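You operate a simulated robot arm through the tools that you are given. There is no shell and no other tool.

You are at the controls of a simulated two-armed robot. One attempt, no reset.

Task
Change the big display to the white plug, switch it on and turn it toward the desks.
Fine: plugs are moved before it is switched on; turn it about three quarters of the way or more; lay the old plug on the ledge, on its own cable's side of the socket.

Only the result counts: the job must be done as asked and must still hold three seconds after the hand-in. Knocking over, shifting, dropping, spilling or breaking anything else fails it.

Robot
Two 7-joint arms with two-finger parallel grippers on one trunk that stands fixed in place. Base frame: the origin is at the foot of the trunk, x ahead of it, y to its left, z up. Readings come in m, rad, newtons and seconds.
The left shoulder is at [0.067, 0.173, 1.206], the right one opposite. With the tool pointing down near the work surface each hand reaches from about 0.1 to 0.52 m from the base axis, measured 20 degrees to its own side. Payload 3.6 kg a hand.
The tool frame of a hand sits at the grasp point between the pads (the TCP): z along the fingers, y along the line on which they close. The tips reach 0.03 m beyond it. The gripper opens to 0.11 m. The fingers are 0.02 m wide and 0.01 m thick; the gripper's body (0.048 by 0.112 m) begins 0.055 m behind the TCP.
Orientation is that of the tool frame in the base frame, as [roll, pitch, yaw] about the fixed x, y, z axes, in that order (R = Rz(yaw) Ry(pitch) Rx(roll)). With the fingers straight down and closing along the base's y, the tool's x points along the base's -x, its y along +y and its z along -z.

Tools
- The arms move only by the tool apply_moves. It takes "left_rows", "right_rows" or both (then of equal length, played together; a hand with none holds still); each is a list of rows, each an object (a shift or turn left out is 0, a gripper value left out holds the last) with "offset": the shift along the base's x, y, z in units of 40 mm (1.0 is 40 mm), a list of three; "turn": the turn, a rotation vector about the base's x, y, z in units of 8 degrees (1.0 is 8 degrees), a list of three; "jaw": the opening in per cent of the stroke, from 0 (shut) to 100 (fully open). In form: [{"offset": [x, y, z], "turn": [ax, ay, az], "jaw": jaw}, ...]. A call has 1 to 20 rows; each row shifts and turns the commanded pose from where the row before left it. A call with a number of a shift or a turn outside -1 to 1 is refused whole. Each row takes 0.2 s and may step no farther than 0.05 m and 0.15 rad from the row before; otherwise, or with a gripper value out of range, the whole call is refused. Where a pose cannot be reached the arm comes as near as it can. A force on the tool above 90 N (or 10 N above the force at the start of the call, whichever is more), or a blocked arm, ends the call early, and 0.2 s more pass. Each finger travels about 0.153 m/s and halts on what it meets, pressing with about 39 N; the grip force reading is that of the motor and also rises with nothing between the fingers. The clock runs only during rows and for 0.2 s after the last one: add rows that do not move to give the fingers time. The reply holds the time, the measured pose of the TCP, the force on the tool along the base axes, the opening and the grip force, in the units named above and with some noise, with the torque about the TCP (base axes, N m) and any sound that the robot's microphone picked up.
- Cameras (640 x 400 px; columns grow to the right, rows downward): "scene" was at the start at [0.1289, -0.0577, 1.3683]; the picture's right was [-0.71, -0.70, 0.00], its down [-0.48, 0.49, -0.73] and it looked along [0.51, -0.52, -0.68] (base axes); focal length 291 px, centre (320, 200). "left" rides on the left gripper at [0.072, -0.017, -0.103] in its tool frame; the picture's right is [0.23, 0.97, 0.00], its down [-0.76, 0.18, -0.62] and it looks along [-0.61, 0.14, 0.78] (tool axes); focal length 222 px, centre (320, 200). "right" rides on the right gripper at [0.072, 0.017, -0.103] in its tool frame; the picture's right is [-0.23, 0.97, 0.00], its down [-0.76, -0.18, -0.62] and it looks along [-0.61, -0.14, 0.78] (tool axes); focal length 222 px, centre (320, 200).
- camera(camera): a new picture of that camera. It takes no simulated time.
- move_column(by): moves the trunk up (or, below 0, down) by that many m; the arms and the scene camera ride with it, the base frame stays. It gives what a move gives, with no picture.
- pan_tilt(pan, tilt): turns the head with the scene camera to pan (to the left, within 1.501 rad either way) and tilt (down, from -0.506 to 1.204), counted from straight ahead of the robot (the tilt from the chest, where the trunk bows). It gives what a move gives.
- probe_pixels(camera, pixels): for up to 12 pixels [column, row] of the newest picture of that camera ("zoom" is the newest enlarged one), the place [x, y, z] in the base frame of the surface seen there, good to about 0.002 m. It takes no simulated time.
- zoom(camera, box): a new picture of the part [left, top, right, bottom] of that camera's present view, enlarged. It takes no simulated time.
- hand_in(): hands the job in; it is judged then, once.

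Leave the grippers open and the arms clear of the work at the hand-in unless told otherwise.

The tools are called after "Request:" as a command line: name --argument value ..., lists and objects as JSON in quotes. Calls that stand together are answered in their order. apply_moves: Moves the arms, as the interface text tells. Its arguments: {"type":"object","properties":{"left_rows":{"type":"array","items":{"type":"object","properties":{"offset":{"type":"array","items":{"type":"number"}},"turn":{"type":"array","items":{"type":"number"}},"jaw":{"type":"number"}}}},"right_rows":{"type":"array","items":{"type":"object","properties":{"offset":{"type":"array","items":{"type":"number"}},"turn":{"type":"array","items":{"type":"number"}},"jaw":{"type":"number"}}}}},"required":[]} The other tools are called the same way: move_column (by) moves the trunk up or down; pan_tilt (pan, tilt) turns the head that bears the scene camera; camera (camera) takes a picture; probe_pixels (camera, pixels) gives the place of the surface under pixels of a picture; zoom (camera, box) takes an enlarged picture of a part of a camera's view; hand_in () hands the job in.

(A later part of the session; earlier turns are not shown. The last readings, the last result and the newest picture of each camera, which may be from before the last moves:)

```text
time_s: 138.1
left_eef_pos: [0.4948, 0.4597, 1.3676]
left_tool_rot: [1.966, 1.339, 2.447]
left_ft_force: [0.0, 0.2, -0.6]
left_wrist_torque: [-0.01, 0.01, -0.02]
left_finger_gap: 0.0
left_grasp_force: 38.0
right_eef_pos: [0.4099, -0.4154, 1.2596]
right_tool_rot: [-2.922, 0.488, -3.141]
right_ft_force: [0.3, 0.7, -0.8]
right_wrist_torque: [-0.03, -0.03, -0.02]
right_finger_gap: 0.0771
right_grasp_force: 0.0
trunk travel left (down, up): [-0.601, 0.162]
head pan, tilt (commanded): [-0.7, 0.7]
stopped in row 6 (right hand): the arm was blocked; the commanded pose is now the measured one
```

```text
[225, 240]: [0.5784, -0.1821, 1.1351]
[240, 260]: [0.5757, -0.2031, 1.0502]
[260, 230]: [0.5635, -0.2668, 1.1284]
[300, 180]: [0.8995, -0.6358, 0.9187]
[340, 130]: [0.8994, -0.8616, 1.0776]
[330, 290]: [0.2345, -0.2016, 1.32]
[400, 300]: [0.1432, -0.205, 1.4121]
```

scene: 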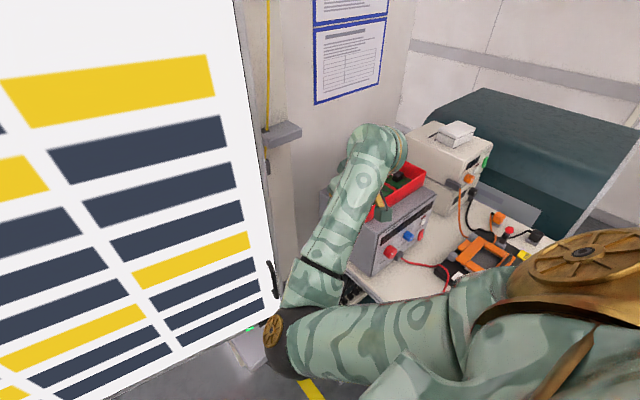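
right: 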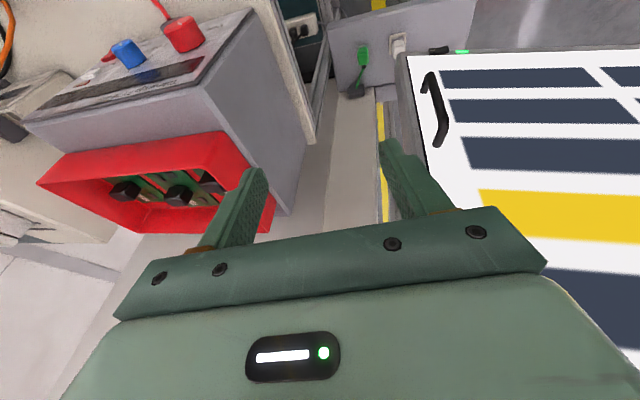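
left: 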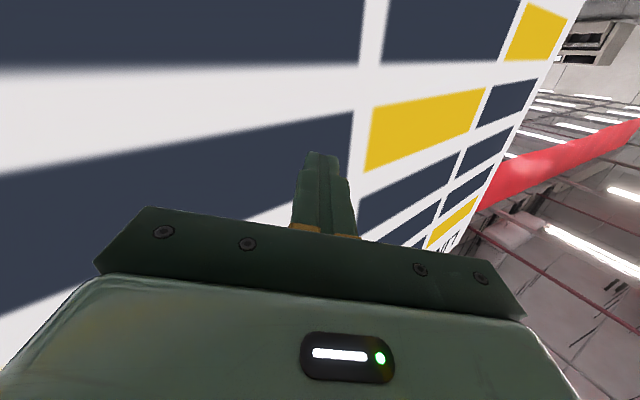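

The arm is at an elbow limit in this folded posture. I'll retrace the motions that put it there: raise a little, pitch the fingers forward again to the right of the screen edge (clear corridor at y≈-0.40), then pitch back down, so the elbow returns to its outward posture.

Request:
apply_moves --right_rows '[{"offset": [0, 0, 0.8]}, {"offset": [0, 0, 0.8]}, {"offset": [0, 0, 0.8]}, {"offset": [0.1, 0.1, 0.5], "turn": [0, 0.5, 0]}, {}]'

Request:
camera --camera "scene"

```text
time_s: 139.2
left_eef_pos: [0.4938, 0.4591, 1.3678]
left_tool_rot: [1.963, 1.337, 2.443]
left_ft_force: [-0.3, 0.0, -0.2]
left_wrist_torque: [0.03, -0.02, 0.03]
left_finger_gap: 0.0
left_grasp_force: 38.0
right_eef_pos: [0.4136, -0.4096, 1.3704]
right_tool_rot: [-2.929, 0.412, -3.137]
right_ft_force: [0.4, -1.6, -0.9]
right_wrist_torque: [-0.02, -0.02, 0.0]
right_finger_gap: 0.0771
right_grasp_force: 0.1
trunk travel left (down, up): [-0.601, 0.162]
head pan, tilt (commanded): [-0.7, 0.7]
```

```text
taken
```

scene: 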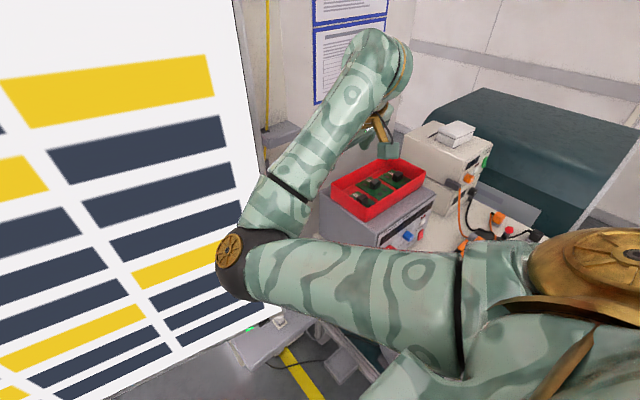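

Request:
apply_moves --right_rows '[{"offset": [0.4, 0.05, -0.3], "turn": [0, -0.95, 0]}, {"offset": [0.4, 0.05, -0.3], "turn": [0, -0.95, 0]}, {"offset": [0.4, 0.05, -0.3], "turn": [0, -0.95, 0]}, {"offset": [0.4, 0.05, -0.3], "turn": [0, -0.95, 0]}, {"offset": [0.4, 0.0, -0.3], "turn": [0, -0.95, 0]}, {"offset": [0.4, 0.0, -0.3], "turn": [0, -0.95, 0]}, {"offset": [0.4, 0.0, -0.3], "turn": [0, -0.9, 0]}, {}]'

Request:
camera --camera "scene"

```text
time_s: 141.1
left_eef_pos: [0.4937, 0.4612, 1.368]
left_tool_rot: [1.968, 1.341, 2.447]
left_ft_force: [-0.5, 0.2, 0.1]
left_wrist_torque: [-0.03, 0.0, 0.02]
left_finger_gap: 0.0
left_grasp_force: 38.3
right_eef_pos: [0.5284, -0.4113, 1.3054]
right_tool_rot: [-2.805, 1.362, -3.034]
right_ft_force: [0.0, 0.2, 0.1]
right_wrist_torque: [-0.01, 0.0, 0.0]
right_finger_gap: 0.0771
right_grasp_force: 0.1
trunk travel left (down, up): [-0.601, 0.162]
head pan, tilt (commanded): [-0.7, 0.7]
```

```text
taken
```

scene: 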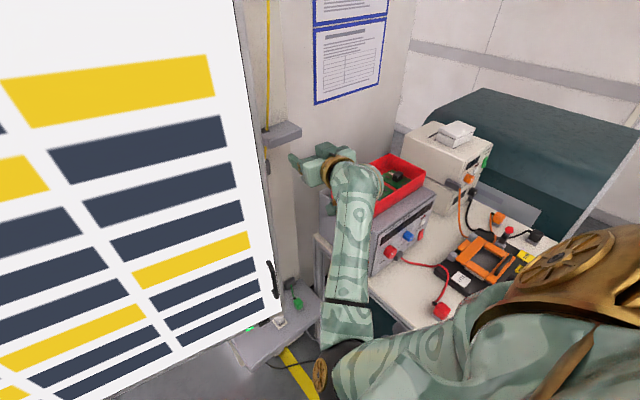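

The elbow is back under the arm. I'll lower to the pose that preceded this posture change, staying in the corridor between the screen edge and the instrument.

Request:
apply_moves --right_rows '[{"offset": [0.1, 0.05, -0.8]}, {"offset": [0.1, 0.05, -0.8]}, {"offset": [0.1, 0.05, -0.8]}, {"offset": [0.1, 0.05, -0.8]}, {"offset": [0, 0, -0.8]}, {}]'

Request:
camera --camera "scene"

Request:
probe_pixels --camera "scene" --pixels '[[350, 230], [345, 280], [340, 320], [330, 360], [340, 390], [360, 380], [400, 350]]'

```text
time_s: 142.4
left_eef_pos: [0.4933, 0.4583, 1.3686]
left_tool_rot: [1.967, 1.34, 2.447]
left_ft_force: [0.1, 0.2, 0.7]
left_wrist_torque: [-0.07, 0.0, 0.0]
left_finger_gap: 0.0001
left_grasp_force: 37.3
right_eef_pos: [0.5417, -0.3915, 1.1283]
right_tool_rot: [-2.912, 1.337, -3.122]
right_ft_force: [-0.4, -0.2, -0.4]
right_wrist_torque: [0.03, -0.01, 0.05]
right_finger_gap: 0.0769
right_grasp_force: 0.0
trunk travel left (down, up): [-0.601, 0.162]
head pan, tilt (commanded): [-0.7, 0.7]
```

```text
taken
```

scene: 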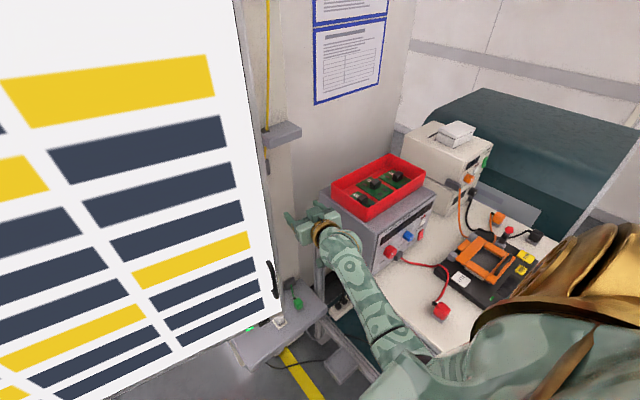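

```text
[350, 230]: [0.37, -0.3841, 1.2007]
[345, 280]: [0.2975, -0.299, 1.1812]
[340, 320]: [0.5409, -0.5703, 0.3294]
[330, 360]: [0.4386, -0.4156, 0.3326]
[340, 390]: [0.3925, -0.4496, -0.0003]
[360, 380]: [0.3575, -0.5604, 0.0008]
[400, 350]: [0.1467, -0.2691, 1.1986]
```

Now I'll reverse the pitch in place, bringing the fingers down toward 29°, and see where the elbow goes.

Request:
apply_moves --right_rows '[{"turn": [0, 0.96, 0]}, {"turn": [0, 0.96, 0]}, {"turn": [0, 0.96, 0]}, {"turn": [0, 0.96, 0]}, {"turn": [0, 0.96, 0]}, {"turn": [0, 0.96, 0]}, {}]'

Request:
camera --camera "scene"

```text
time_s: 144.1
left_eef_pos: [0.4922, 0.4594, 1.367]
left_tool_rot: [1.966, 1.337, 2.446]
left_ft_force: [-0.2, -0.1, -0.2]
left_wrist_torque: [-0.01, 0.01, 0.0]
left_finger_gap: 0.0
left_grasp_force: 36.9
right_eef_pos: [0.5409, -0.3909, 1.1287]
right_tool_rot: [-2.928, 0.527, -3.135]
right_ft_force: [0.2, 0.3, 0.0]
right_wrist_torque: [0.01, -0.03, 0.01]
right_finger_gap: 0.0771
right_grasp_force: 0.1
trunk travel left (down, up): [-0.601, 0.162]
head pan, tilt (commanded): [-0.7, 0.7]
```

```text
taken
```

scene: 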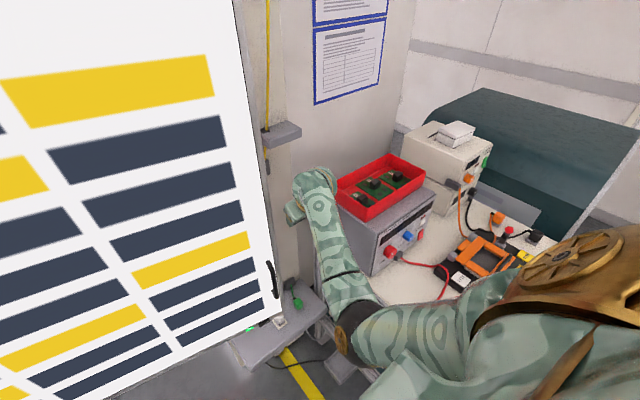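

I'll probe where the elbow is now.

Request:
probe_pixels --camera "scene" --pixels '[[345, 340], [355, 320], [340, 330], [370, 340], [330, 260], [345, 290], [320, 200], [420, 330], [470, 310]]'

Request:
camera --camera "right"

```text
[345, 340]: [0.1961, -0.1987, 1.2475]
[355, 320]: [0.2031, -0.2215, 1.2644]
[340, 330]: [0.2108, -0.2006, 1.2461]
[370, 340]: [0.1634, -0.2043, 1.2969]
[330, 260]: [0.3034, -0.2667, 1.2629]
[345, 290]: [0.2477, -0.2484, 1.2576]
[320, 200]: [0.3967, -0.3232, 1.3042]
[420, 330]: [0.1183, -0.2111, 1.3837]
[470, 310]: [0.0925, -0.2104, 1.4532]
```

```text
taken
```

right: 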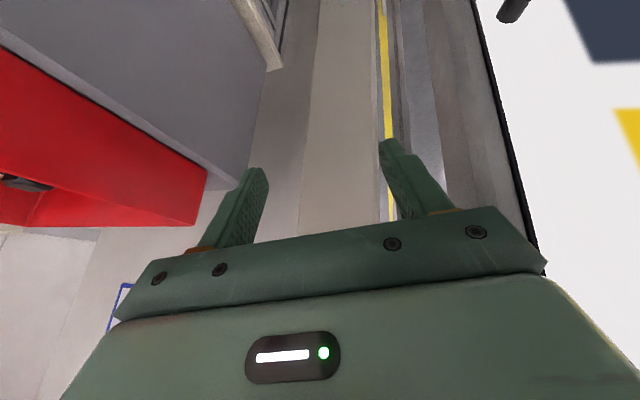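

The elbow hangs under the shoulder, so pulling in close would still jam it. Pushing the left half is workable if I use a longer lever and a slower push, since the earlier stop came mostly from the panel's inertia. I'll push at about 0.15 m left of the pivot at shoulder height, so the left arm goes nearly straight. First I'll approach.

Request:
apply_moves --left_rows '[{"offset": [0.7, 0.6, 0.4]}, {"offset": [0.8, 0.5, 0.4]}, {"offset": [0.8, 0.5, 0.4]}, {"offset": [0.8, 0.4, 0.4]}, {"offset": [0.8, 0.3, 0.3]}, {}]'

Request:
pan_tilt --pan 0.5 --tilt 0.35

Request:
camera --camera "scene"

```text
time_s: 145.4
left_eef_pos: [0.6473, 0.5507, 1.4453]
left_tool_rot: [1.965, 1.338, 2.445]
left_ft_force: [-0.3, -0.9, 0.6]
left_wrist_torque: [0.01, 0.0, -0.01]
left_finger_gap: 0.0
left_grasp_force: 37.7
right_eef_pos: [0.5409, -0.3913, 1.1287]
right_tool_rot: [-2.928, 0.532, -3.137]
right_ft_force: [-0.3, 0.0, 0.5]
right_wrist_torque: [-0.01, -0.01, 0.03]
right_finger_gap: 0.0772
right_grasp_force: 0.1
trunk travel left (down, up): [-0.601, 0.162]
head pan, tilt (commanded): [-0.7, 0.7]
```

```text
time_s: 146.8
left_eef_pos: [0.6495, 0.5496, 1.446]
left_tool_rot: [1.966, 1.339, 2.447]
left_ft_force: [0.7, -0.8, 0.2]
left_wrist_torque: [0.0, 0.02, 0.01]
left_finger_gap: 0.0001
left_grasp_force: 37.9
right_eef_pos: [0.5423, -0.391, 1.1278]
right_tool_rot: [-2.929, 0.531, -3.136]
right_ft_force: [0.2, -0.1, 0.1]
right_wrist_torque: [0.0, 0.0, 0.02]
right_finger_gap: 0.0772
right_grasp_force: 0.1
trunk travel left (down, up): [-0.601, 0.162]
head pan, tilt (commanded): [0.499, 0.351]
```

```text
taken
```

scene: 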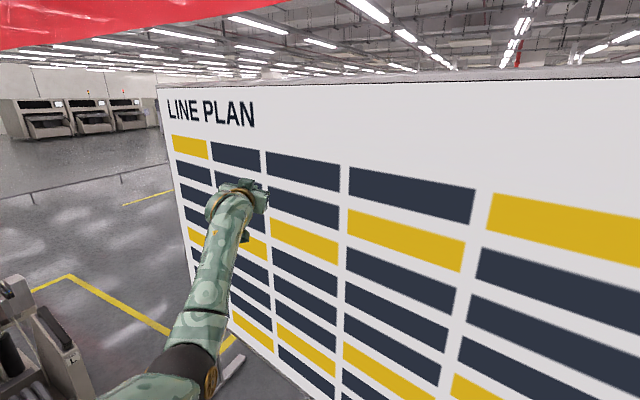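

The left hand is in position (0.65,0.55,1.446), about 5 cm short of the screen. The right arm lies outside the screen's swing radius. I'll advance to contact and push in slow small steps.

Request:
apply_moves --left_rows '[{"offset": [0.4, 0.15, 0]}, {"offset": [0.4, 0.15, 0]}, {"offset": [0.3, 0.1, 0]}, {"offset": [0.1, 0, 0]}, {"offset": [0.06, 0, 0]}, {}]'

```text
time_s: 148.2
left_eef_pos: [0.6985, 0.567, 1.4431]
left_tool_rot: [1.97, 1.34, 2.45]
left_ft_force: [-15.3, -3.6, -8.7]
left_wrist_torque: [-0.03, 0.23, -0.1]
left_finger_gap: 0.0002
left_grasp_force: 38.0
right_eef_pos: [0.5396, -0.3924, 1.1293]
right_tool_rot: [-2.93, 0.533, -3.134]
right_ft_force: [0.4, -0.1, -0.6]
right_wrist_torque: [0.0, 0.0, -0.01]
right_finger_gap: 0.077
right_grasp_force: 0.1
trunk travel left (down, up): [-0.601, 0.162]
head pan, tilt (commanded): [0.499, 0.351]
```

Contact at 15 N. Now a slow push of about 2.4 mm per row.

Request:
apply_moves --left_rows '[{"offset": [0.06, 0.0, 0]}, {"offset": [0.06, 0.0, 0]}, {"offset": [0.06, 0.0, 0]}, {"offset": [0.06, 0.0, 0]}, {}]'

```text
time_s: 149.4
left_eef_pos: [0.6976, 0.5674, 1.4447]
left_tool_rot: [1.975, 1.337, 2.456]
left_ft_force: [-63.7, -13.3, -31.1]
left_wrist_torque: [-0.1, 0.71, -0.13]
left_finger_gap: 0.0002
left_grasp_force: 37.4
right_eef_pos: [0.533, -0.3913, 1.1343]
right_tool_rot: [-2.929, 0.539, -3.137]
right_ft_force: [1.0, 0.0, 0.0]
right_wrist_torque: [0.01, -0.01, -0.01]
right_finger_gap: 0.077
right_grasp_force: 0.1
trunk travel left (down, up): [-0.601, 0.162]
head pan, tilt (commanded): [0.499, 0.351]
```

64 N and the screen doesn't move; instead the trunk leans. It may be at an end stop or touching something. I'll back off and look at the left edge and behind it.

Request:
apply_moves --left_rows '[{"offset": [-0.1, 0, 0]}, {"offset": [-0.1, 0, 0]}, {"offset": [-0.3, 0, 0]}, {}]'

Request:
pan_tilt --pan 0.8 --tilt 0.4

Request:
camera --camera "scene"

Request:
zoom --camera "scene" --box '[200, 60, 420, 400]'

```text
time_s: 150.4
left_eef_pos: [0.6859, 0.5686, 1.4445]
left_tool_rot: [1.956, 1.344, 2.437]
left_ft_force: [0.6, 0.7, 0.6]
left_wrist_torque: [0.01, -0.02, -0.03]
left_finger_gap: 0.0001
left_grasp_force: 37.1
right_eef_pos: [0.5416, -0.3892, 1.1289]
right_tool_rot: [-2.926, 0.53, -3.135]
right_ft_force: [0.2, 0.4, -0.2]
right_wrist_torque: [0.04, 0.02, -0.02]
right_finger_gap: 0.0769
right_grasp_force: 0.2
trunk travel left (down, up): [-0.601, 0.162]
head pan, tilt (commanded): [0.499, 0.351]
```

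```text
time_s: 151.2
left_eef_pos: [0.69, 0.5656, 1.444]
left_tool_rot: [1.969, 1.339, 2.446]
left_ft_force: [0.4, -0.8, 0.2]
left_wrist_torque: [-0.03, 0.02, -0.02]
left_finger_gap: 0.0002
left_grasp_force: 37.6
right_eef_pos: [0.5426, -0.3922, 1.1282]
right_tool_rot: [-2.929, 0.53, -3.136]
right_ft_force: [-1.4, 0.0, 0.1]
right_wrist_torque: [-0.01, 0.01, 0.03]
right_finger_gap: 0.0771
right_grasp_force: 0.0
trunk travel left (down, up): [-0.601, 0.162]
head pan, tilt (commanded): [0.799, 0.4]
```

```text
taken
```

scene: 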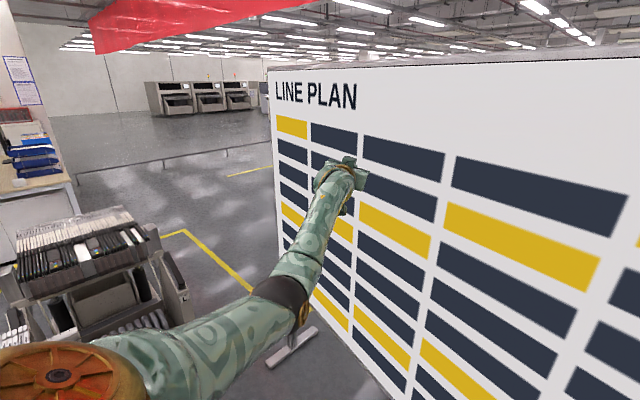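

```text
1.18 times, centred on (310, 230) of scene
```

zoom: 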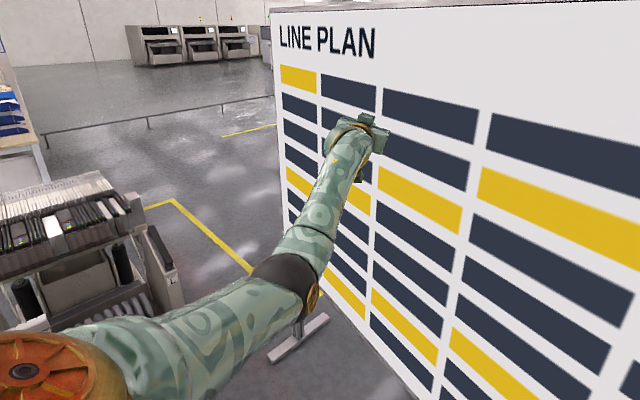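

I'll probe the stand pole and foot under the left part, to see whether they moved with the screen, and measure the angle precisely.

Request:
zoom --camera "scene" --box '[250, 290, 350, 380]'

Request:
probe_pixels --camera "scene" --pixels '[[300, 325], [302, 318], [285, 355], [305, 340], [275, 360], [285, 90], [300, 80], [330, 75], [500, 100], [560, 250], [620, 350], [400, 300]]'

```text
4.44 times, centred on (300, 335) of scene
```

zoom: 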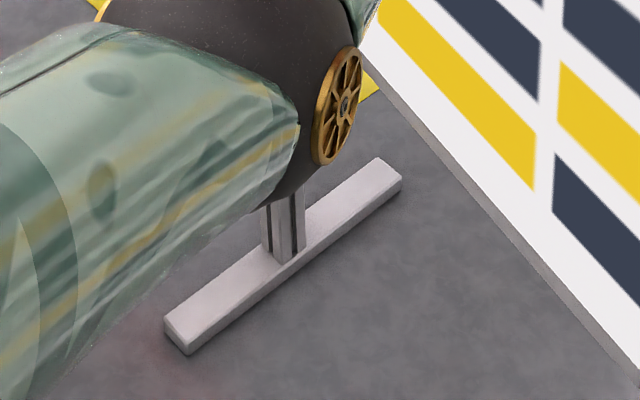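

```text
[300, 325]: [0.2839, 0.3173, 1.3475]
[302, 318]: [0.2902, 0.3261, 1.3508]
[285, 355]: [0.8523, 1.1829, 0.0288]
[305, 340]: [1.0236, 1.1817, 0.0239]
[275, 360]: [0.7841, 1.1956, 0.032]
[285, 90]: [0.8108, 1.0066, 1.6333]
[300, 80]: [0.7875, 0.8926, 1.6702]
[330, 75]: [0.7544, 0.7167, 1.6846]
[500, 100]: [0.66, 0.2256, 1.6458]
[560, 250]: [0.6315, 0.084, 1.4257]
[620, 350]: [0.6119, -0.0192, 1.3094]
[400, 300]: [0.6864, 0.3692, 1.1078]
```

The stand is fixed and the screen is at 10.95°, with nothing visibly in the way. To find out whether this is an end stop, I'll apply a larger torque by pushing farther out, about 0.25 m left of the pivot.

Request:
apply_moves --left_rows '[{"offset": [-0.4, 0.6, 0], "turn": [0, 0, 0.4]}, {"offset": [0.1, 0.8, 0], "turn": [0, 0, 0.4]}, {"offset": [0.3, 0.6, 0.2], "turn": [0, 0, 0.2]}, {}]'

Request:
apply_moves --left_rows '[{"offset": [0.3, 0.1, 0]}, {"offset": [0.2, 0.05, 0]}, {"offset": [0.1, 0.0, 0]}, {}]'

```text
time_s: 152.2
left_eef_pos: [0.6877, 0.6465, 1.4533]
left_tool_rot: [1.963, 1.339, 2.582]
left_ft_force: [0.4, -1.0, -0.2]
left_wrist_torque: [0.02, 0.03, 0.0]
left_finger_gap: 0.0003
left_grasp_force: 37.1
right_eef_pos: [0.5413, -0.3923, 1.1288]
right_tool_rot: [-2.929, 0.529, -3.135]
right_ft_force: [0.8, -0.1, 0.9]
right_wrist_torque: [-0.01, -0.02, 0.0]
right_finger_gap: 0.0772
right_grasp_force: 0.1
trunk travel left (down, up): [-0.601, 0.162]
head pan, tilt (commanded): [0.799, 0.4]
```

```text
time_s: 153.2
left_eef_pos: [0.7031, 0.6462, 1.4533]
left_tool_rot: [1.965, 1.339, 2.584]
left_ft_force: [0.1, -0.4, 0.1]
left_wrist_torque: [0.0, -0.01, 0.03]
left_finger_gap: 0.0
left_grasp_force: 37.5
left hand out of reach, approached as far as the arm can: row 2, 3
right_eef_pos: [0.5414, -0.3914, 1.1284]
right_tool_rot: [-2.929, 0.53, -3.138]
right_ft_force: [0.8, 0.4, 0.1]
right_wrist_torque: [0.0, -0.01, -0.02]
right_finger_gap: 0.0773
right_grasp_force: 0.0
trunk travel left (down, up): [-0.601, 0.162]
head pan, tilt (commanded): [0.799, 0.4]
```

At the edge of reach here. I'll come back to about 0.17–0.18 m from the pivot and push firmly there, up to about 80 N, in fine steps.

Request:
apply_moves --left_rows '[{"offset": [-0.5, -0.7, 0]}, {"offset": [-0.1, -0.7, 0]}, {"offset": [0.3, 0, 0]}, {"offset": [0.25, 0, 0]}, {"offset": [0.15, 0, 0]}, {}]'

```text
time_s: 154.7
left_eef_pos: [0.704, 0.5906, 1.4514]
left_tool_rot: [1.973, 1.339, 2.593]
left_ft_force: [-17.0, -4.5, -9.5]
left_wrist_torque: [-0.05, 0.29, -0.02]
left_finger_gap: 0.0002
left_grasp_force: 38.0
right_eef_pos: [0.5398, -0.391, 1.129]
right_tool_rot: [-2.929, 0.533, -3.135]
right_ft_force: [0.7, -0.2, 0.3]
right_wrist_torque: [0.02, -0.03, 0.03]
right_finger_gap: 0.077
right_grasp_force: 0.0
trunk travel left (down, up): [-0.601, 0.162]
head pan, tilt (commanded): [0.799, 0.4]
```

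Request:
apply_moves --left_rows '[{"offset": [0.06, 0, 0]}, {"offset": [0.06, 0, 0]}, {"offset": [0.06, 0, 0]}, {"offset": [0.06, 0, 0]}, {"offset": [0.03, 0, 0]}, {}, {}, {}]'

Request:
camera --camera "scene"

Request:
probe_pixels --camera "scene" --pixels '[[285, 90], [300, 80], [330, 75], [500, 100], [560, 250], [620, 350], [400, 300], [450, 100], [600, 150], [280, 130]]'

```text
time_s: 156.4
left_eef_pos: [0.7038, 0.5914, 1.4529]
left_tool_rot: [1.981, 1.334, 2.603]
left_ft_force: [-65.8, -12.4, -31.3]
left_wrist_torque: [-0.25, 0.69, 0.22]
left_finger_gap: 0.0
left_grasp_force: 37.3
right_eef_pos: [0.5326, -0.3909, 1.133]
right_tool_rot: [-2.93, 0.538, -3.135]
right_ft_force: [-0.5, 0.6, 0.6]
right_wrist_torque: [0.02, 0.01, 0.03]
right_finger_gap: 0.077
right_grasp_force: 0.1
trunk travel left (down, up): [-0.601, 0.162]
head pan, tilt (commanded): [0.799, 0.4]
```

```text
taken
```

scene: 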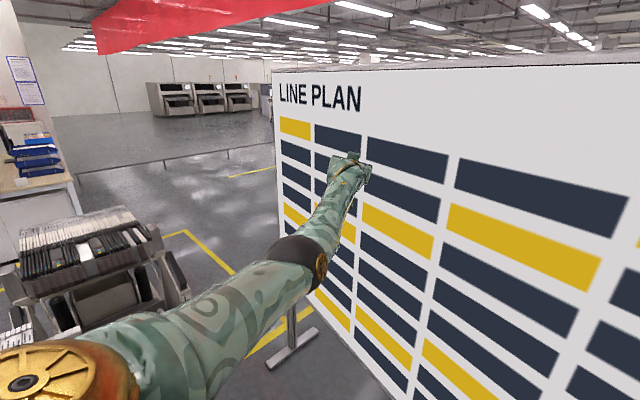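

```text
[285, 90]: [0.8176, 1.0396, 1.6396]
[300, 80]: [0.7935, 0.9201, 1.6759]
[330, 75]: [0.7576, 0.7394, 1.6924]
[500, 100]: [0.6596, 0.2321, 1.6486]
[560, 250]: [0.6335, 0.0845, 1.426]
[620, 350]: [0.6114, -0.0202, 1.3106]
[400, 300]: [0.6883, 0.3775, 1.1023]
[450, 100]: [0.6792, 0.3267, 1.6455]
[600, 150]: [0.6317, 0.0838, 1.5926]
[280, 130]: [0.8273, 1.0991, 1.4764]
```

The angle stays at 10.9° under 66 N. The hinge may simply need more torque than this short lever gives. A long lever is available at the screen's right edge: hooking the right hand's fingers behind that edge and drawing it toward me keeps the arm away from my body. I'll back the left hand off and measure the edge, the post shelf and the cord near it.

Request:
apply_moves --left_rows '[{"offset": [-0.2, 0, 0]}, {"offset": [-0.6, -0.2, 0]}, {"offset": [-0.8, -0.3, 0]}, {"offset": [-0.8, -0.3, 0]}, {"offset": [-0.8, -0.3, 0]}, {}]'

Request:
pan_tilt --pan -0.6 --tilt 0.2

Request:
camera --camera "scene"

Request:
probe_pixels --camera "scene" --pixels '[[250, 100], [260, 200], [270, 300], [285, 50], [290, 90], [290, 200], [300, 260], [320, 265], [290, 290], [265, 150], [280, 150], [300, 150]]'

```text
time_s: 157.8
left_eef_pos: [0.5883, 0.5468, 1.4507]
left_tool_rot: [1.97, 1.338, 2.589]
left_ft_force: [-0.4, 0.5, -0.1]
left_wrist_torque: [0.01, -0.03, 0.01]
left_finger_gap: 0.0001
left_grasp_force: 37.6
right_eef_pos: [0.5417, -0.3912, 1.129]
right_tool_rot: [-2.927, 0.53, -3.136]
right_ft_force: [-1.5, -0.7, 0.0]
right_wrist_torque: [0.03, 0.01, 0.01]
right_finger_gap: 0.0771
right_grasp_force: 0.0
trunk travel left (down, up): [-0.601, 0.162]
head pan, tilt (commanded): [0.799, 0.4]
```

```text
time_s: 159.4
left_eef_pos: [0.5888, 0.5464, 1.4508]
left_tool_rot: [1.966, 1.338, 2.585]
left_ft_force: [0.4, 0.7, -0.1]
left_wrist_torque: [-0.01, 0.05, -0.03]
left_finger_gap: 0.0
left_grasp_force: 37.7
right_eef_pos: [0.5416, -0.3911, 1.1282]
right_tool_rot: [-2.928, 0.531, -3.135]
right_ft_force: [-0.1, -1.5, 0.5]
right_wrist_torque: [0.05, -0.01, -0.01]
right_finger_gap: 0.0771
right_grasp_force: 0.2
trunk travel left (down, up): [-0.601, 0.162]
head pan, tilt (commanded): [-0.6, 0.201]
```

```text
taken
```

scene: 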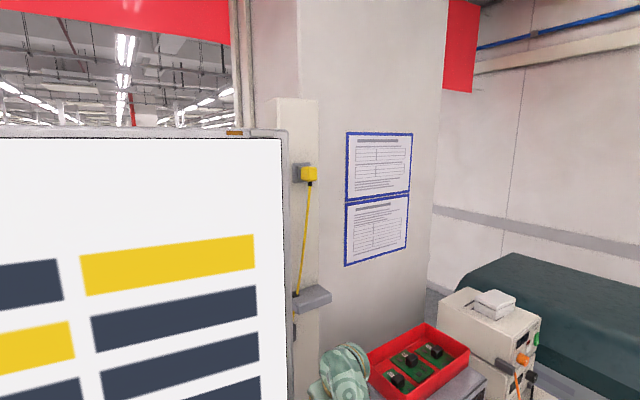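

```text
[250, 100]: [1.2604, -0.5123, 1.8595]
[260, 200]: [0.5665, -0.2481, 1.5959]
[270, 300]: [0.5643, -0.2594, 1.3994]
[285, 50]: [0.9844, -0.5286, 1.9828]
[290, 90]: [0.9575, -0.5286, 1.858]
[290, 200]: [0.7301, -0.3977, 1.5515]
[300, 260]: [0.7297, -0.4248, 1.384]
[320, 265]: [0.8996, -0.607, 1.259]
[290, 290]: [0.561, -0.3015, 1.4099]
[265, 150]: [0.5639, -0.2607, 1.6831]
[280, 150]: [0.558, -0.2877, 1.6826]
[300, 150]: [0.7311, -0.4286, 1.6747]
```

Request:
zoom --camera "scene" --box '[200, 110, 340, 340]'

Request:
probe_pixels --camera "zoom" --pixels '[[310, 325], [340, 320], [370, 320], [330, 335], [300, 300], [310, 250], [325, 170], [340, 120], [290, 360], [290, 60], [240, 35], [310, 60]]'

Request:
zoom --camera "scene" --box '[210, 115, 310, 180]'

```text
1.74 times, centred on (270, 225) of scene
```

zoom: 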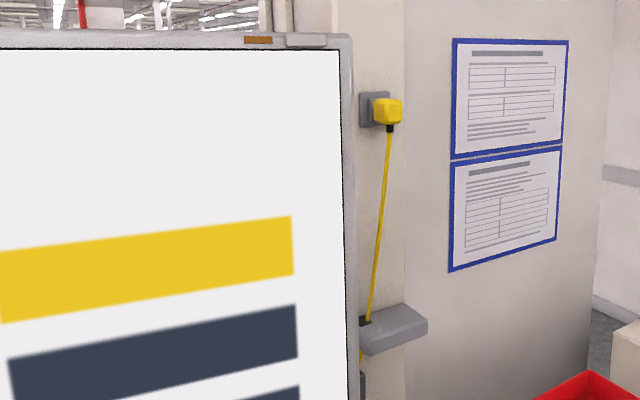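

```text
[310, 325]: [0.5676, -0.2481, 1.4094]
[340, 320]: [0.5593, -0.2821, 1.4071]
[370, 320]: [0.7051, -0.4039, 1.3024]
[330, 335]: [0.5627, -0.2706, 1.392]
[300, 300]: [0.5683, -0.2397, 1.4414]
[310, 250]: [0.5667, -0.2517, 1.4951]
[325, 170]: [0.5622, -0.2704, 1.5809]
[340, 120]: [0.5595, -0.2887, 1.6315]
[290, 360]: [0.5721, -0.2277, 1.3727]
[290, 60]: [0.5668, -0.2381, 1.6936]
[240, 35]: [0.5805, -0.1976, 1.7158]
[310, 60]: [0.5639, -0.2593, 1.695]
```

```text
6.15 times, centred on (260, 148) of scene
```

zoom: 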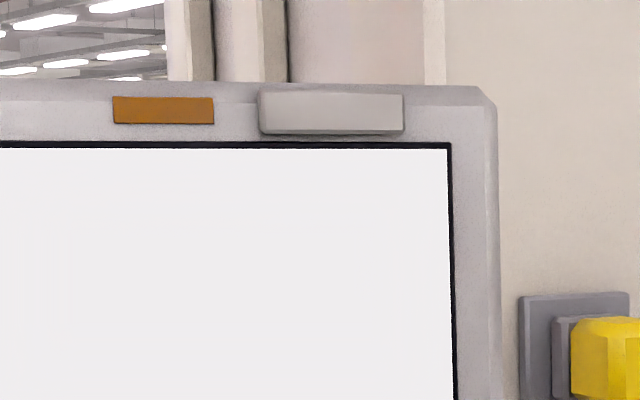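

The shelf's front is at x≈0.70 (top z≈1.30) and the yellow cord at x≈0.71, both behind the space I need. I'll close the right hand and raise it to z≈1.42, to the right of the screen's edge, then turn it so the fingers point left and down for hooking behind the edge.

Request:
apply_moves --right_rows '[{"offset": [0, -0.1, 0.7], "jaw": 0}, {"offset": [0, -0.1, 0.9]}, {"offset": [0, 0, 0.9]}, {"offset": [0, 0, 0.9]}, {"offset": [0, 0, 0.9]}, {"offset": [0, 0, 0.9]}, {"offset": [0, 0, 0.9]}, {"offset": [0, 0, 0.9]}, {}]'

Request:
camera --camera "scene"

```text
time_s: 161.4
left_eef_pos: [0.5895, 0.5462, 1.4506]
left_tool_rot: [1.966, 1.339, 2.585]
left_ft_force: [0.2, 0.9, 0.6]
left_wrist_torque: [0.01, 0.0, 0.0]
left_finger_gap: 0.0
left_grasp_force: 38.3
right_eef_pos: [0.5418, -0.4011, 1.4088]
right_tool_rot: [-2.928, 0.529, -3.136]
right_ft_force: [0.2, -0.9, -1.0]
right_wrist_torque: [-0.02, -0.03, 0.01]
right_finger_gap: 0.0
right_grasp_force: 37.3
trunk travel left (down, up): [-0.601, 0.162]
head pan, tilt (commanded): [-0.6, 0.201]
```

```text
taken
```

scene: 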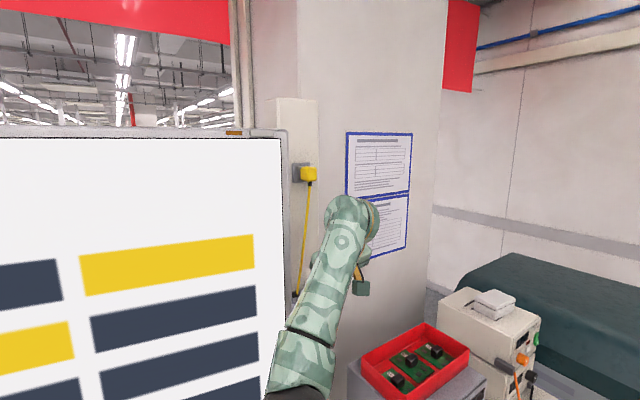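

Request:
apply_moves --right_rows '[{"offset": [0.05, 0, 0], "turn": [0.69, 0.22, 0.35]}, {"offset": [0.05, 0, 0], "turn": [0.69, 0.22, 0.35]}, {"offset": [0.05, 0, 0], "turn": [0.69, 0.22, 0.35]}, {"offset": [0.05, 0, 0], "turn": [0.69, 0.22, 0.35]}, {"offset": [0.05, 0, 0], "turn": [0.69, 0.22, 0.35]}, {"offset": [0.05, 0, 0], "turn": [0.69, 0.22, 0.35]}, {"offset": [0.05, 0, 0], "turn": [0.69, 0.22, 0.35]}, {"offset": [0.05, 0, 0], "turn": [0.69, 0.22, 0.35]}, {}]'

Request:
camera --camera "scene"

Request:
camera --camera "right"

```text
time_s: 163.4
left_eef_pos: [0.5878, 0.547, 1.4503]
left_tool_rot: [1.969, 1.338, 2.589]
left_ft_force: [0.9, -0.5, -0.9]
left_wrist_torque: [-0.01, 0.01, -0.04]
left_finger_gap: 0.0
left_grasp_force: 37.8
right_eef_pos: [0.5565, -0.3985, 1.4081]
right_tool_rot: [2.508, 0.296, -3.083]
right_ft_force: [-1.1, -0.2, 0.3]
right_wrist_torque: [0.01, 0.0, 0.04]
right_finger_gap: 0.0
right_grasp_force: 37.2
trunk travel left (down, up): [-0.601, 0.162]
head pan, tilt (commanded): [-0.6, 0.201]
```

```text
taken
```

scene: 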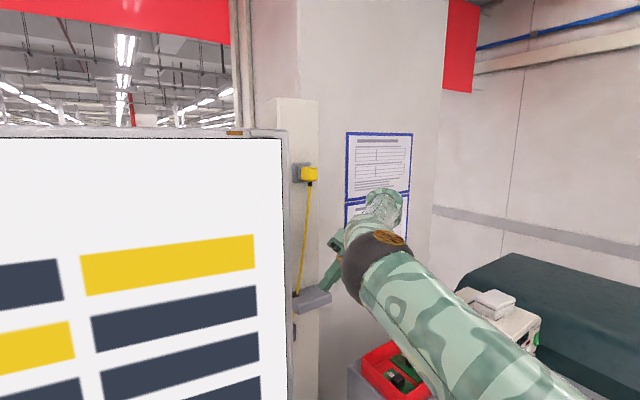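

```text
taken
```

right: 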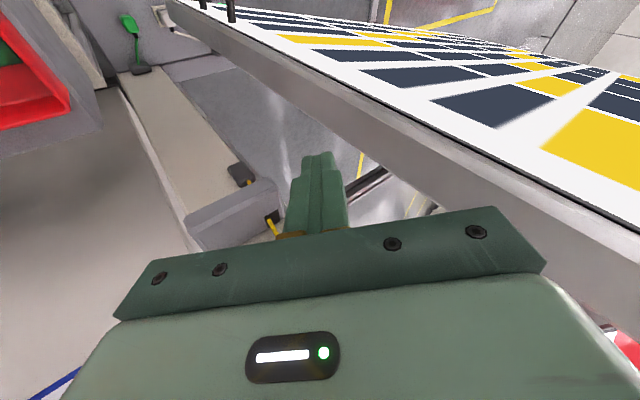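

The elbow has now swung outward to the right, which is good. The wrist camera shows the screen's edge from the side. I'll probe the edge thickness and the nearby shelf and cord to be sure of the clearances.

Request:
probe_pixels --camera "right" --pixels '[[300, 75], [330, 110], [400, 140], [450, 180], [480, 200], [240, 175], [240, 205], [272, 225], [380, 100], [350, 60], [420, 160], [500, 190]]'

Request:
zoom --camera "right" --box '[180, 60, 480, 260]'

```text
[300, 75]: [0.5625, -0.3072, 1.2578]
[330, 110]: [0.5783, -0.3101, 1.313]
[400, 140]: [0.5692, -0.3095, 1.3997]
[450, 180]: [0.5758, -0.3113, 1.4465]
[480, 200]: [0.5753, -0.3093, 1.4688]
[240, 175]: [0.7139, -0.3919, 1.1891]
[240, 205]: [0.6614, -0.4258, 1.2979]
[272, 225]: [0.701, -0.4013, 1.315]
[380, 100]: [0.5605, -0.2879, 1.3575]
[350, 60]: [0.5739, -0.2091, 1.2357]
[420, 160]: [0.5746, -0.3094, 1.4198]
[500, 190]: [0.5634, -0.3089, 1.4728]
```

```text
2.00 times, centred on (330, 160) of right
```

zoom: 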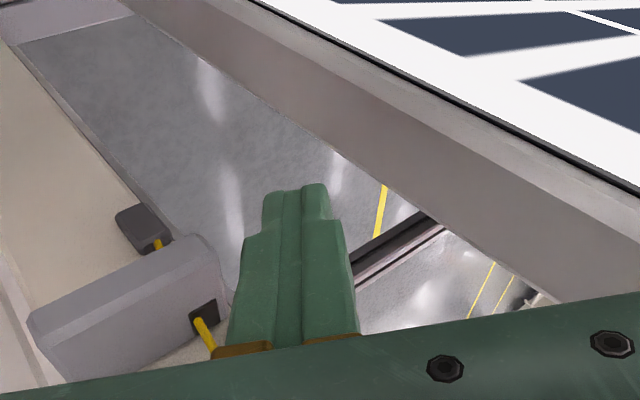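

The shelf (front x≈0.66, top z≈1.30) is below my hand, and the cord is at x≈0.70. The screen edge runs x 0.560 to about 0.60 at y≈-0.31. I'll move to x≈0.62 behind the edge line, then slide left so the fingertips are behind the panel.

Request:
apply_moves --right_rows '[{"offset": [0.4, 0, 0.3]}, {"offset": [0.6, 0, 0.2]}, {"offset": [0.6, 0, 0]}, {}]'

Request:
camera --camera "right"

Request:
zoom --camera "scene" --box '[240, 120, 440, 320]'

```text
time_s: 164.4
left_eef_pos: [0.588, 0.5456, 1.4516]
left_tool_rot: [1.964, 1.339, 2.584]
left_ft_force: [0.4, -0.8, 0.6]
left_wrist_torque: [-0.01, 0.0, 0.0]
left_finger_gap: 0.0
left_grasp_force: 38.0
right_eef_pos: [0.5921, -0.3971, 1.4223]
right_tool_rot: [2.508, 0.296, -3.083]
right_ft_force: [-0.4, 0.3, -0.2]
right_wrist_torque: [0.01, 0.01, 0.03]
right_finger_gap: 0.0
right_grasp_force: 37.8
right hand out of reach, approached as far as the arm can: row 2, 3
trunk travel left (down, up): [-0.601, 0.162]
head pan, tilt (commanded): [-0.6, 0.201]
```

```text
taken
```

right: 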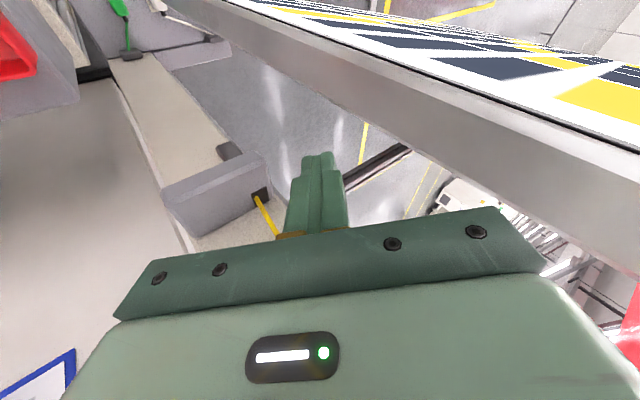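

```text
2.00 times, centred on (340, 220) of scene
```

zoom: 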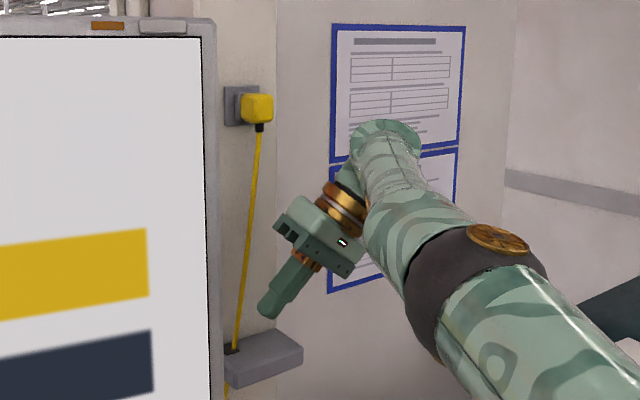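

At reach limit with the wrist so far right. I'll lower slightly toward shoulder height and shift left a little, which gives enough reach to get behind the edge.

Request:
apply_moves --right_rows '[{"offset": [0, 0.4, -0.6]}, {"offset": [0, 0.4, -0.6]}, {"offset": [0.2, 0.3, -0.3]}, {"offset": [0.3, 0, 0]}, {}]'

Request:
camera --camera "right"

Request:
probe_pixels --camera "right" --pixels '[[320, 160], [350, 110], [400, 140], [450, 180], [480, 200], [330, 90], [250, 190], [260, 200]]'

```text
time_s: 165.6
left_eef_pos: [0.5883, 0.5457, 1.4511]
left_tool_rot: [1.966, 1.339, 2.588]
left_ft_force: [-0.5, 0.1, 0.5]
left_wrist_torque: [0.03, 0.0, 0.05]
left_finger_gap: 0.0
left_grasp_force: 37.6
right_eef_pos: [0.6098, -0.353, 1.3635]
right_tool_rot: [2.507, 0.295, -3.082]
right_ft_force: [-0.3, -0.6, 0.1]
right_wrist_torque: [-0.03, 0.0, 0.01]
right_finger_gap: 0.0
right_grasp_force: 37.8
trunk travel left (down, up): [-0.601, 0.162]
head pan, tilt (commanded): [-0.6, 0.201]
```

```text
taken
```

right: 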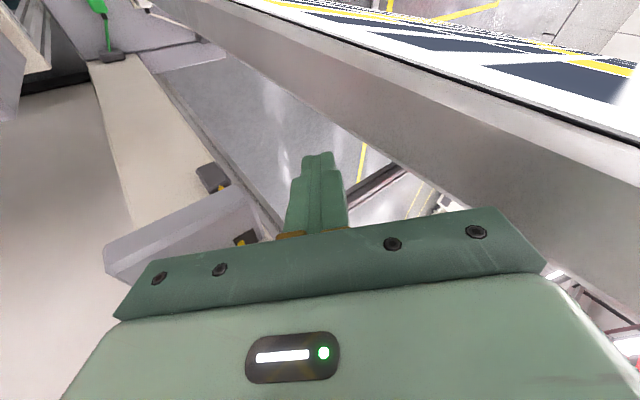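

```text
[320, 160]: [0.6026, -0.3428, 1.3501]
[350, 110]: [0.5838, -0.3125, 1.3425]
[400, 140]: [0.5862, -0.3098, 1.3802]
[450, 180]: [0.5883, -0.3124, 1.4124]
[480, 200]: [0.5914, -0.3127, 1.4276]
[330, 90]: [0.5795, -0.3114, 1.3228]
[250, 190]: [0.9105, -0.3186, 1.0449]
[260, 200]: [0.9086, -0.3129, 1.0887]
```

Request:
apply_moves --right_rows '[{"offset": [0.2, 0.1, 0]}, {"offset": [0.15, 0.1, 0]}, {}]'

Request:
zoom --camera "right" --box '[230, 60, 500, 240]'

Request:
probe_pixels --camera "zoom" --pixels '[[210, 235], [190, 240], [230, 235], [300, 150], [330, 175], [360, 200], [400, 230], [450, 262], [500, 295], [550, 325], [350, 150], [420, 200]]'

```text
time_s: 166.4
left_eef_pos: [0.5889, 0.5468, 1.4507]
left_tool_rot: [1.967, 1.338, 2.587]
left_ft_force: [-1.5, 0.2, -0.5]
left_wrist_torque: [0.01, 0.01, 0.03]
left_finger_gap: 0.0001
left_grasp_force: 38.0
right_eef_pos: [0.6232, -0.3447, 1.3617]
right_tool_rot: [2.508, 0.295, -3.084]
right_ft_force: [-0.5, 0.0, 0.2]
right_wrist_torque: [0.02, -0.01, 0.0]
right_finger_gap: 0.0
right_grasp_force: 38.2
trunk travel left (down, up): [-0.601, 0.162]
head pan, tilt (commanded): [-0.6, 0.201]
```

```text
2.22 times, centred on (365, 150) of right
```

zoom: 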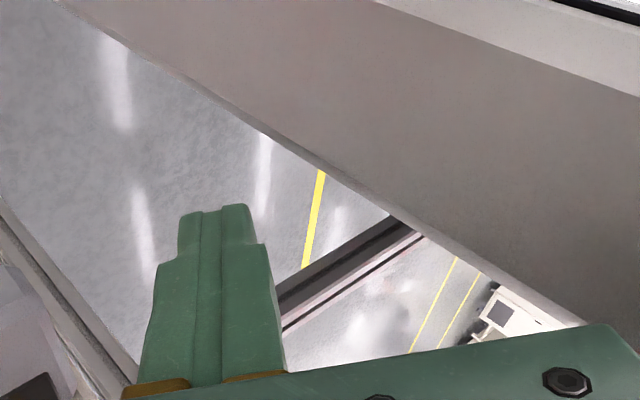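

```text
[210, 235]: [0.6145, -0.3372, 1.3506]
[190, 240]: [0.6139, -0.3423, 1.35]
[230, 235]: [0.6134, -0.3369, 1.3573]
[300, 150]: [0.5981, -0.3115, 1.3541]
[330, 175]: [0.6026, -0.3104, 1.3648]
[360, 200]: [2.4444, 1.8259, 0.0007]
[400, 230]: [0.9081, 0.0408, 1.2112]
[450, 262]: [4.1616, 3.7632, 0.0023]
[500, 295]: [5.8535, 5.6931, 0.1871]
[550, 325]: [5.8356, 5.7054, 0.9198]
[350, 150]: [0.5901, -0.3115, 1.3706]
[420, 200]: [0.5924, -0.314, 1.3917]
```

The back corner of the edge is at x≈0.603, with 11 mm clearance to my fingers. I can also see the stand's cross-beam at x≈0.908 behind the panel. The screen's left half would meet it at around 12°, so 11° may already be the end of travel. I'll slide the fingertips behind the edge and test with a strong lever.

Request:
apply_moves --right_rows '[{"offset": [0, 0.35, 0]}, {"offset": [0, 0.3, 0]}, {}, {"offset": [-0.15, 0, 0]}, {"offset": [-0.1, 0, 0]}, {}]'

Request:
zoom --camera "right" --box '[230, 60, 500, 240]'

```text
time_s: 167.8
left_eef_pos: [0.5936, 0.5381, 1.4526]
left_tool_rot: [1.953, 1.335, 2.572]
left_ft_force: [-0.8, 0.5, 0.4]
left_wrist_torque: [0.0, -0.01, 0.0]
left_finger_gap: 0.0
left_grasp_force: 37.5
right_eef_pos: [0.6177, -0.3254, 1.3582]
right_tool_rot: [2.502, 0.294, -3.087]
right_ft_force: [19.5, -32.2, 6.1]
right_wrist_torque: [2.44, 1.58, 0.32]
right_finger_gap: 0.0
right_grasp_force: 37.2
trunk travel left (down, up): [-0.601, 0.162]
head pan, tilt (commanded): [-0.6, 0.201]
```

```text
2.22 times, centred on (365, 150) of right
```

zoom: 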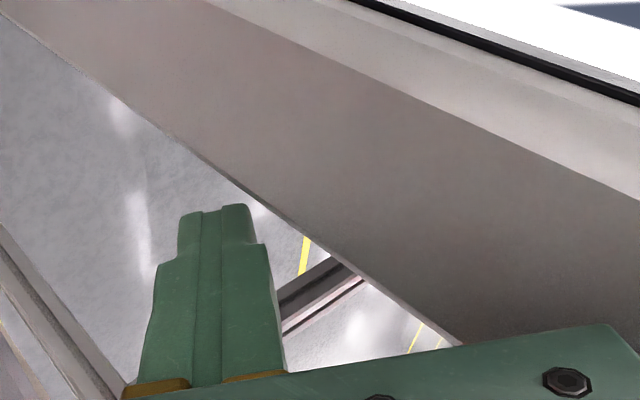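

The hand presses on the edge with (−19.5, +32) N. At this lever that's roughly 21 N·m in the turning direction. I'll measure whether the screen has turned at all.

Request:
pan_tilt --pan 0.1 --tilt 0.3

Request:
camera --camera "scene"

Request:
probe_pixels --camera "scene" --pixels '[[30, 130], [60, 150], [100, 100], [150, 60], [300, 60], [350, 100], [400, 60], [450, 150], [500, 80], [540, 120], [560, 200], [500, 250]]'

```text
time_s: 168.8
left_eef_pos: [0.592, 0.5389, 1.4522]
left_tool_rot: [1.954, 1.334, 2.574]
left_ft_force: [0.0, -0.7, 0.2]
left_wrist_torque: [0.0, -0.01, 0.02]
left_finger_gap: 0.0
left_grasp_force: 37.5
right_eef_pos: [0.6179, -0.3265, 1.3581]
right_tool_rot: [2.502, 0.292, -3.086]
right_ft_force: [16.7, -31.9, 1.9]
right_wrist_torque: [2.44, 1.33, 0.33]
right_finger_gap: 0.0004
right_grasp_force: 37.7
trunk travel left (down, up): [-0.601, 0.162]
head pan, tilt (commanded): [0.099, 0.3]
```

```text
taken
```

scene: 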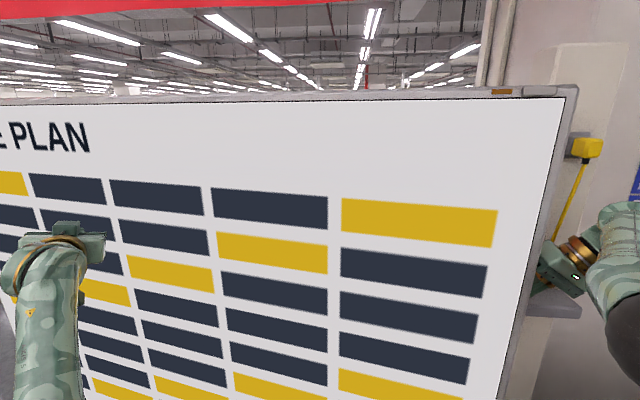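

```text
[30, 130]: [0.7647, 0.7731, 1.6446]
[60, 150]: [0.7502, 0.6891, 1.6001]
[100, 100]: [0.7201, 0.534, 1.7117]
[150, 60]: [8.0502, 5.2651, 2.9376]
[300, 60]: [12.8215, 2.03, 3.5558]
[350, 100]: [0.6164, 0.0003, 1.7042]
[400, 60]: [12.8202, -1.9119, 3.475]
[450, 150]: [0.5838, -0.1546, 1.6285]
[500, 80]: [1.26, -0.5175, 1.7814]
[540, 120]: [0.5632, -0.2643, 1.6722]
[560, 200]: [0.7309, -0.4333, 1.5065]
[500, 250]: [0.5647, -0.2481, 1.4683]
```

The screen reads 11.0°, unchanged under about 19–21 N·m, while earlier it turned freely with far less. So it's at the end of its travel. I'll withdraw the right hand to the right first (away from the edge), then back toward me, without dragging the panel.

Request:
apply_moves --right_rows '[{"offset": [0.1, -0.4, 0]}, {"offset": [0, -0.6, 0.1]}, {"offset": [-0.2, -0.5, 0.2]}, {"offset": [-0.8, -0.1, 0.3]}, {"offset": [-0.9, 0, 0.2]}, {"offset": [-0.9, 0, 0.2]}, {}]'

Request:
camera --camera "scene"

Request:
probe_pixels --camera "scene" --pixels '[[30, 130], [60, 150], [100, 110], [350, 110], [400, 130], [450, 150], [540, 120], [500, 250], [520, 180], [20, 110]]'

```text
time_s: 170.4
left_eef_pos: [0.5891, 0.5468, 1.4505]
left_tool_rot: [1.968, 1.338, 2.587]
left_ft_force: [-0.5, -0.5, -0.2]
left_wrist_torque: [0.0, 0.02, -0.04]
left_finger_gap: 0.0
left_grasp_force: 37.7
right_eef_pos: [0.5043, -0.3765, 1.4012]
right_tool_rot: [2.508, 0.296, -3.081]
right_ft_force: [0.6, 0.4, 0.0]
right_wrist_torque: [0.01, -0.01, 0.03]
right_finger_gap: 0.0001
right_grasp_force: 37.9
right hand out of reach, approached as far as the arm can: row 2
trunk travel left (down, up): [-0.601, 0.162]
head pan, tilt (commanded): [0.099, 0.3]
```

```text
taken
```

scene: 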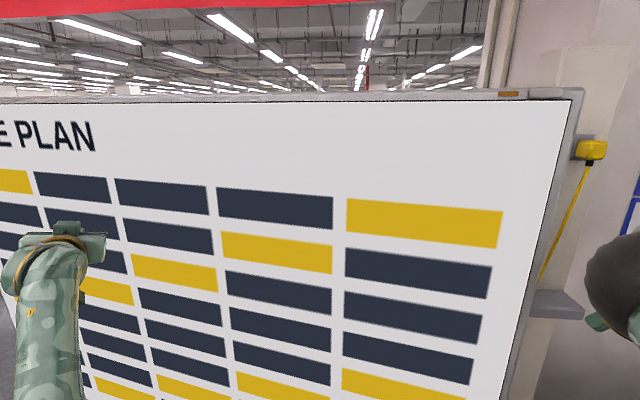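

```text
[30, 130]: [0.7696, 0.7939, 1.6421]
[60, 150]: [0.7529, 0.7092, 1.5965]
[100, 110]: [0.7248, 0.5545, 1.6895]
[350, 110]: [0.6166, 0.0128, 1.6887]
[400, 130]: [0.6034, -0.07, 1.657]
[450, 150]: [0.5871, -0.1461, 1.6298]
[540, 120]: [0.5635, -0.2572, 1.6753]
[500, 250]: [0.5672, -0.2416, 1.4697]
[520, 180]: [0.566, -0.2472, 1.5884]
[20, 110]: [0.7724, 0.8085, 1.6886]
```

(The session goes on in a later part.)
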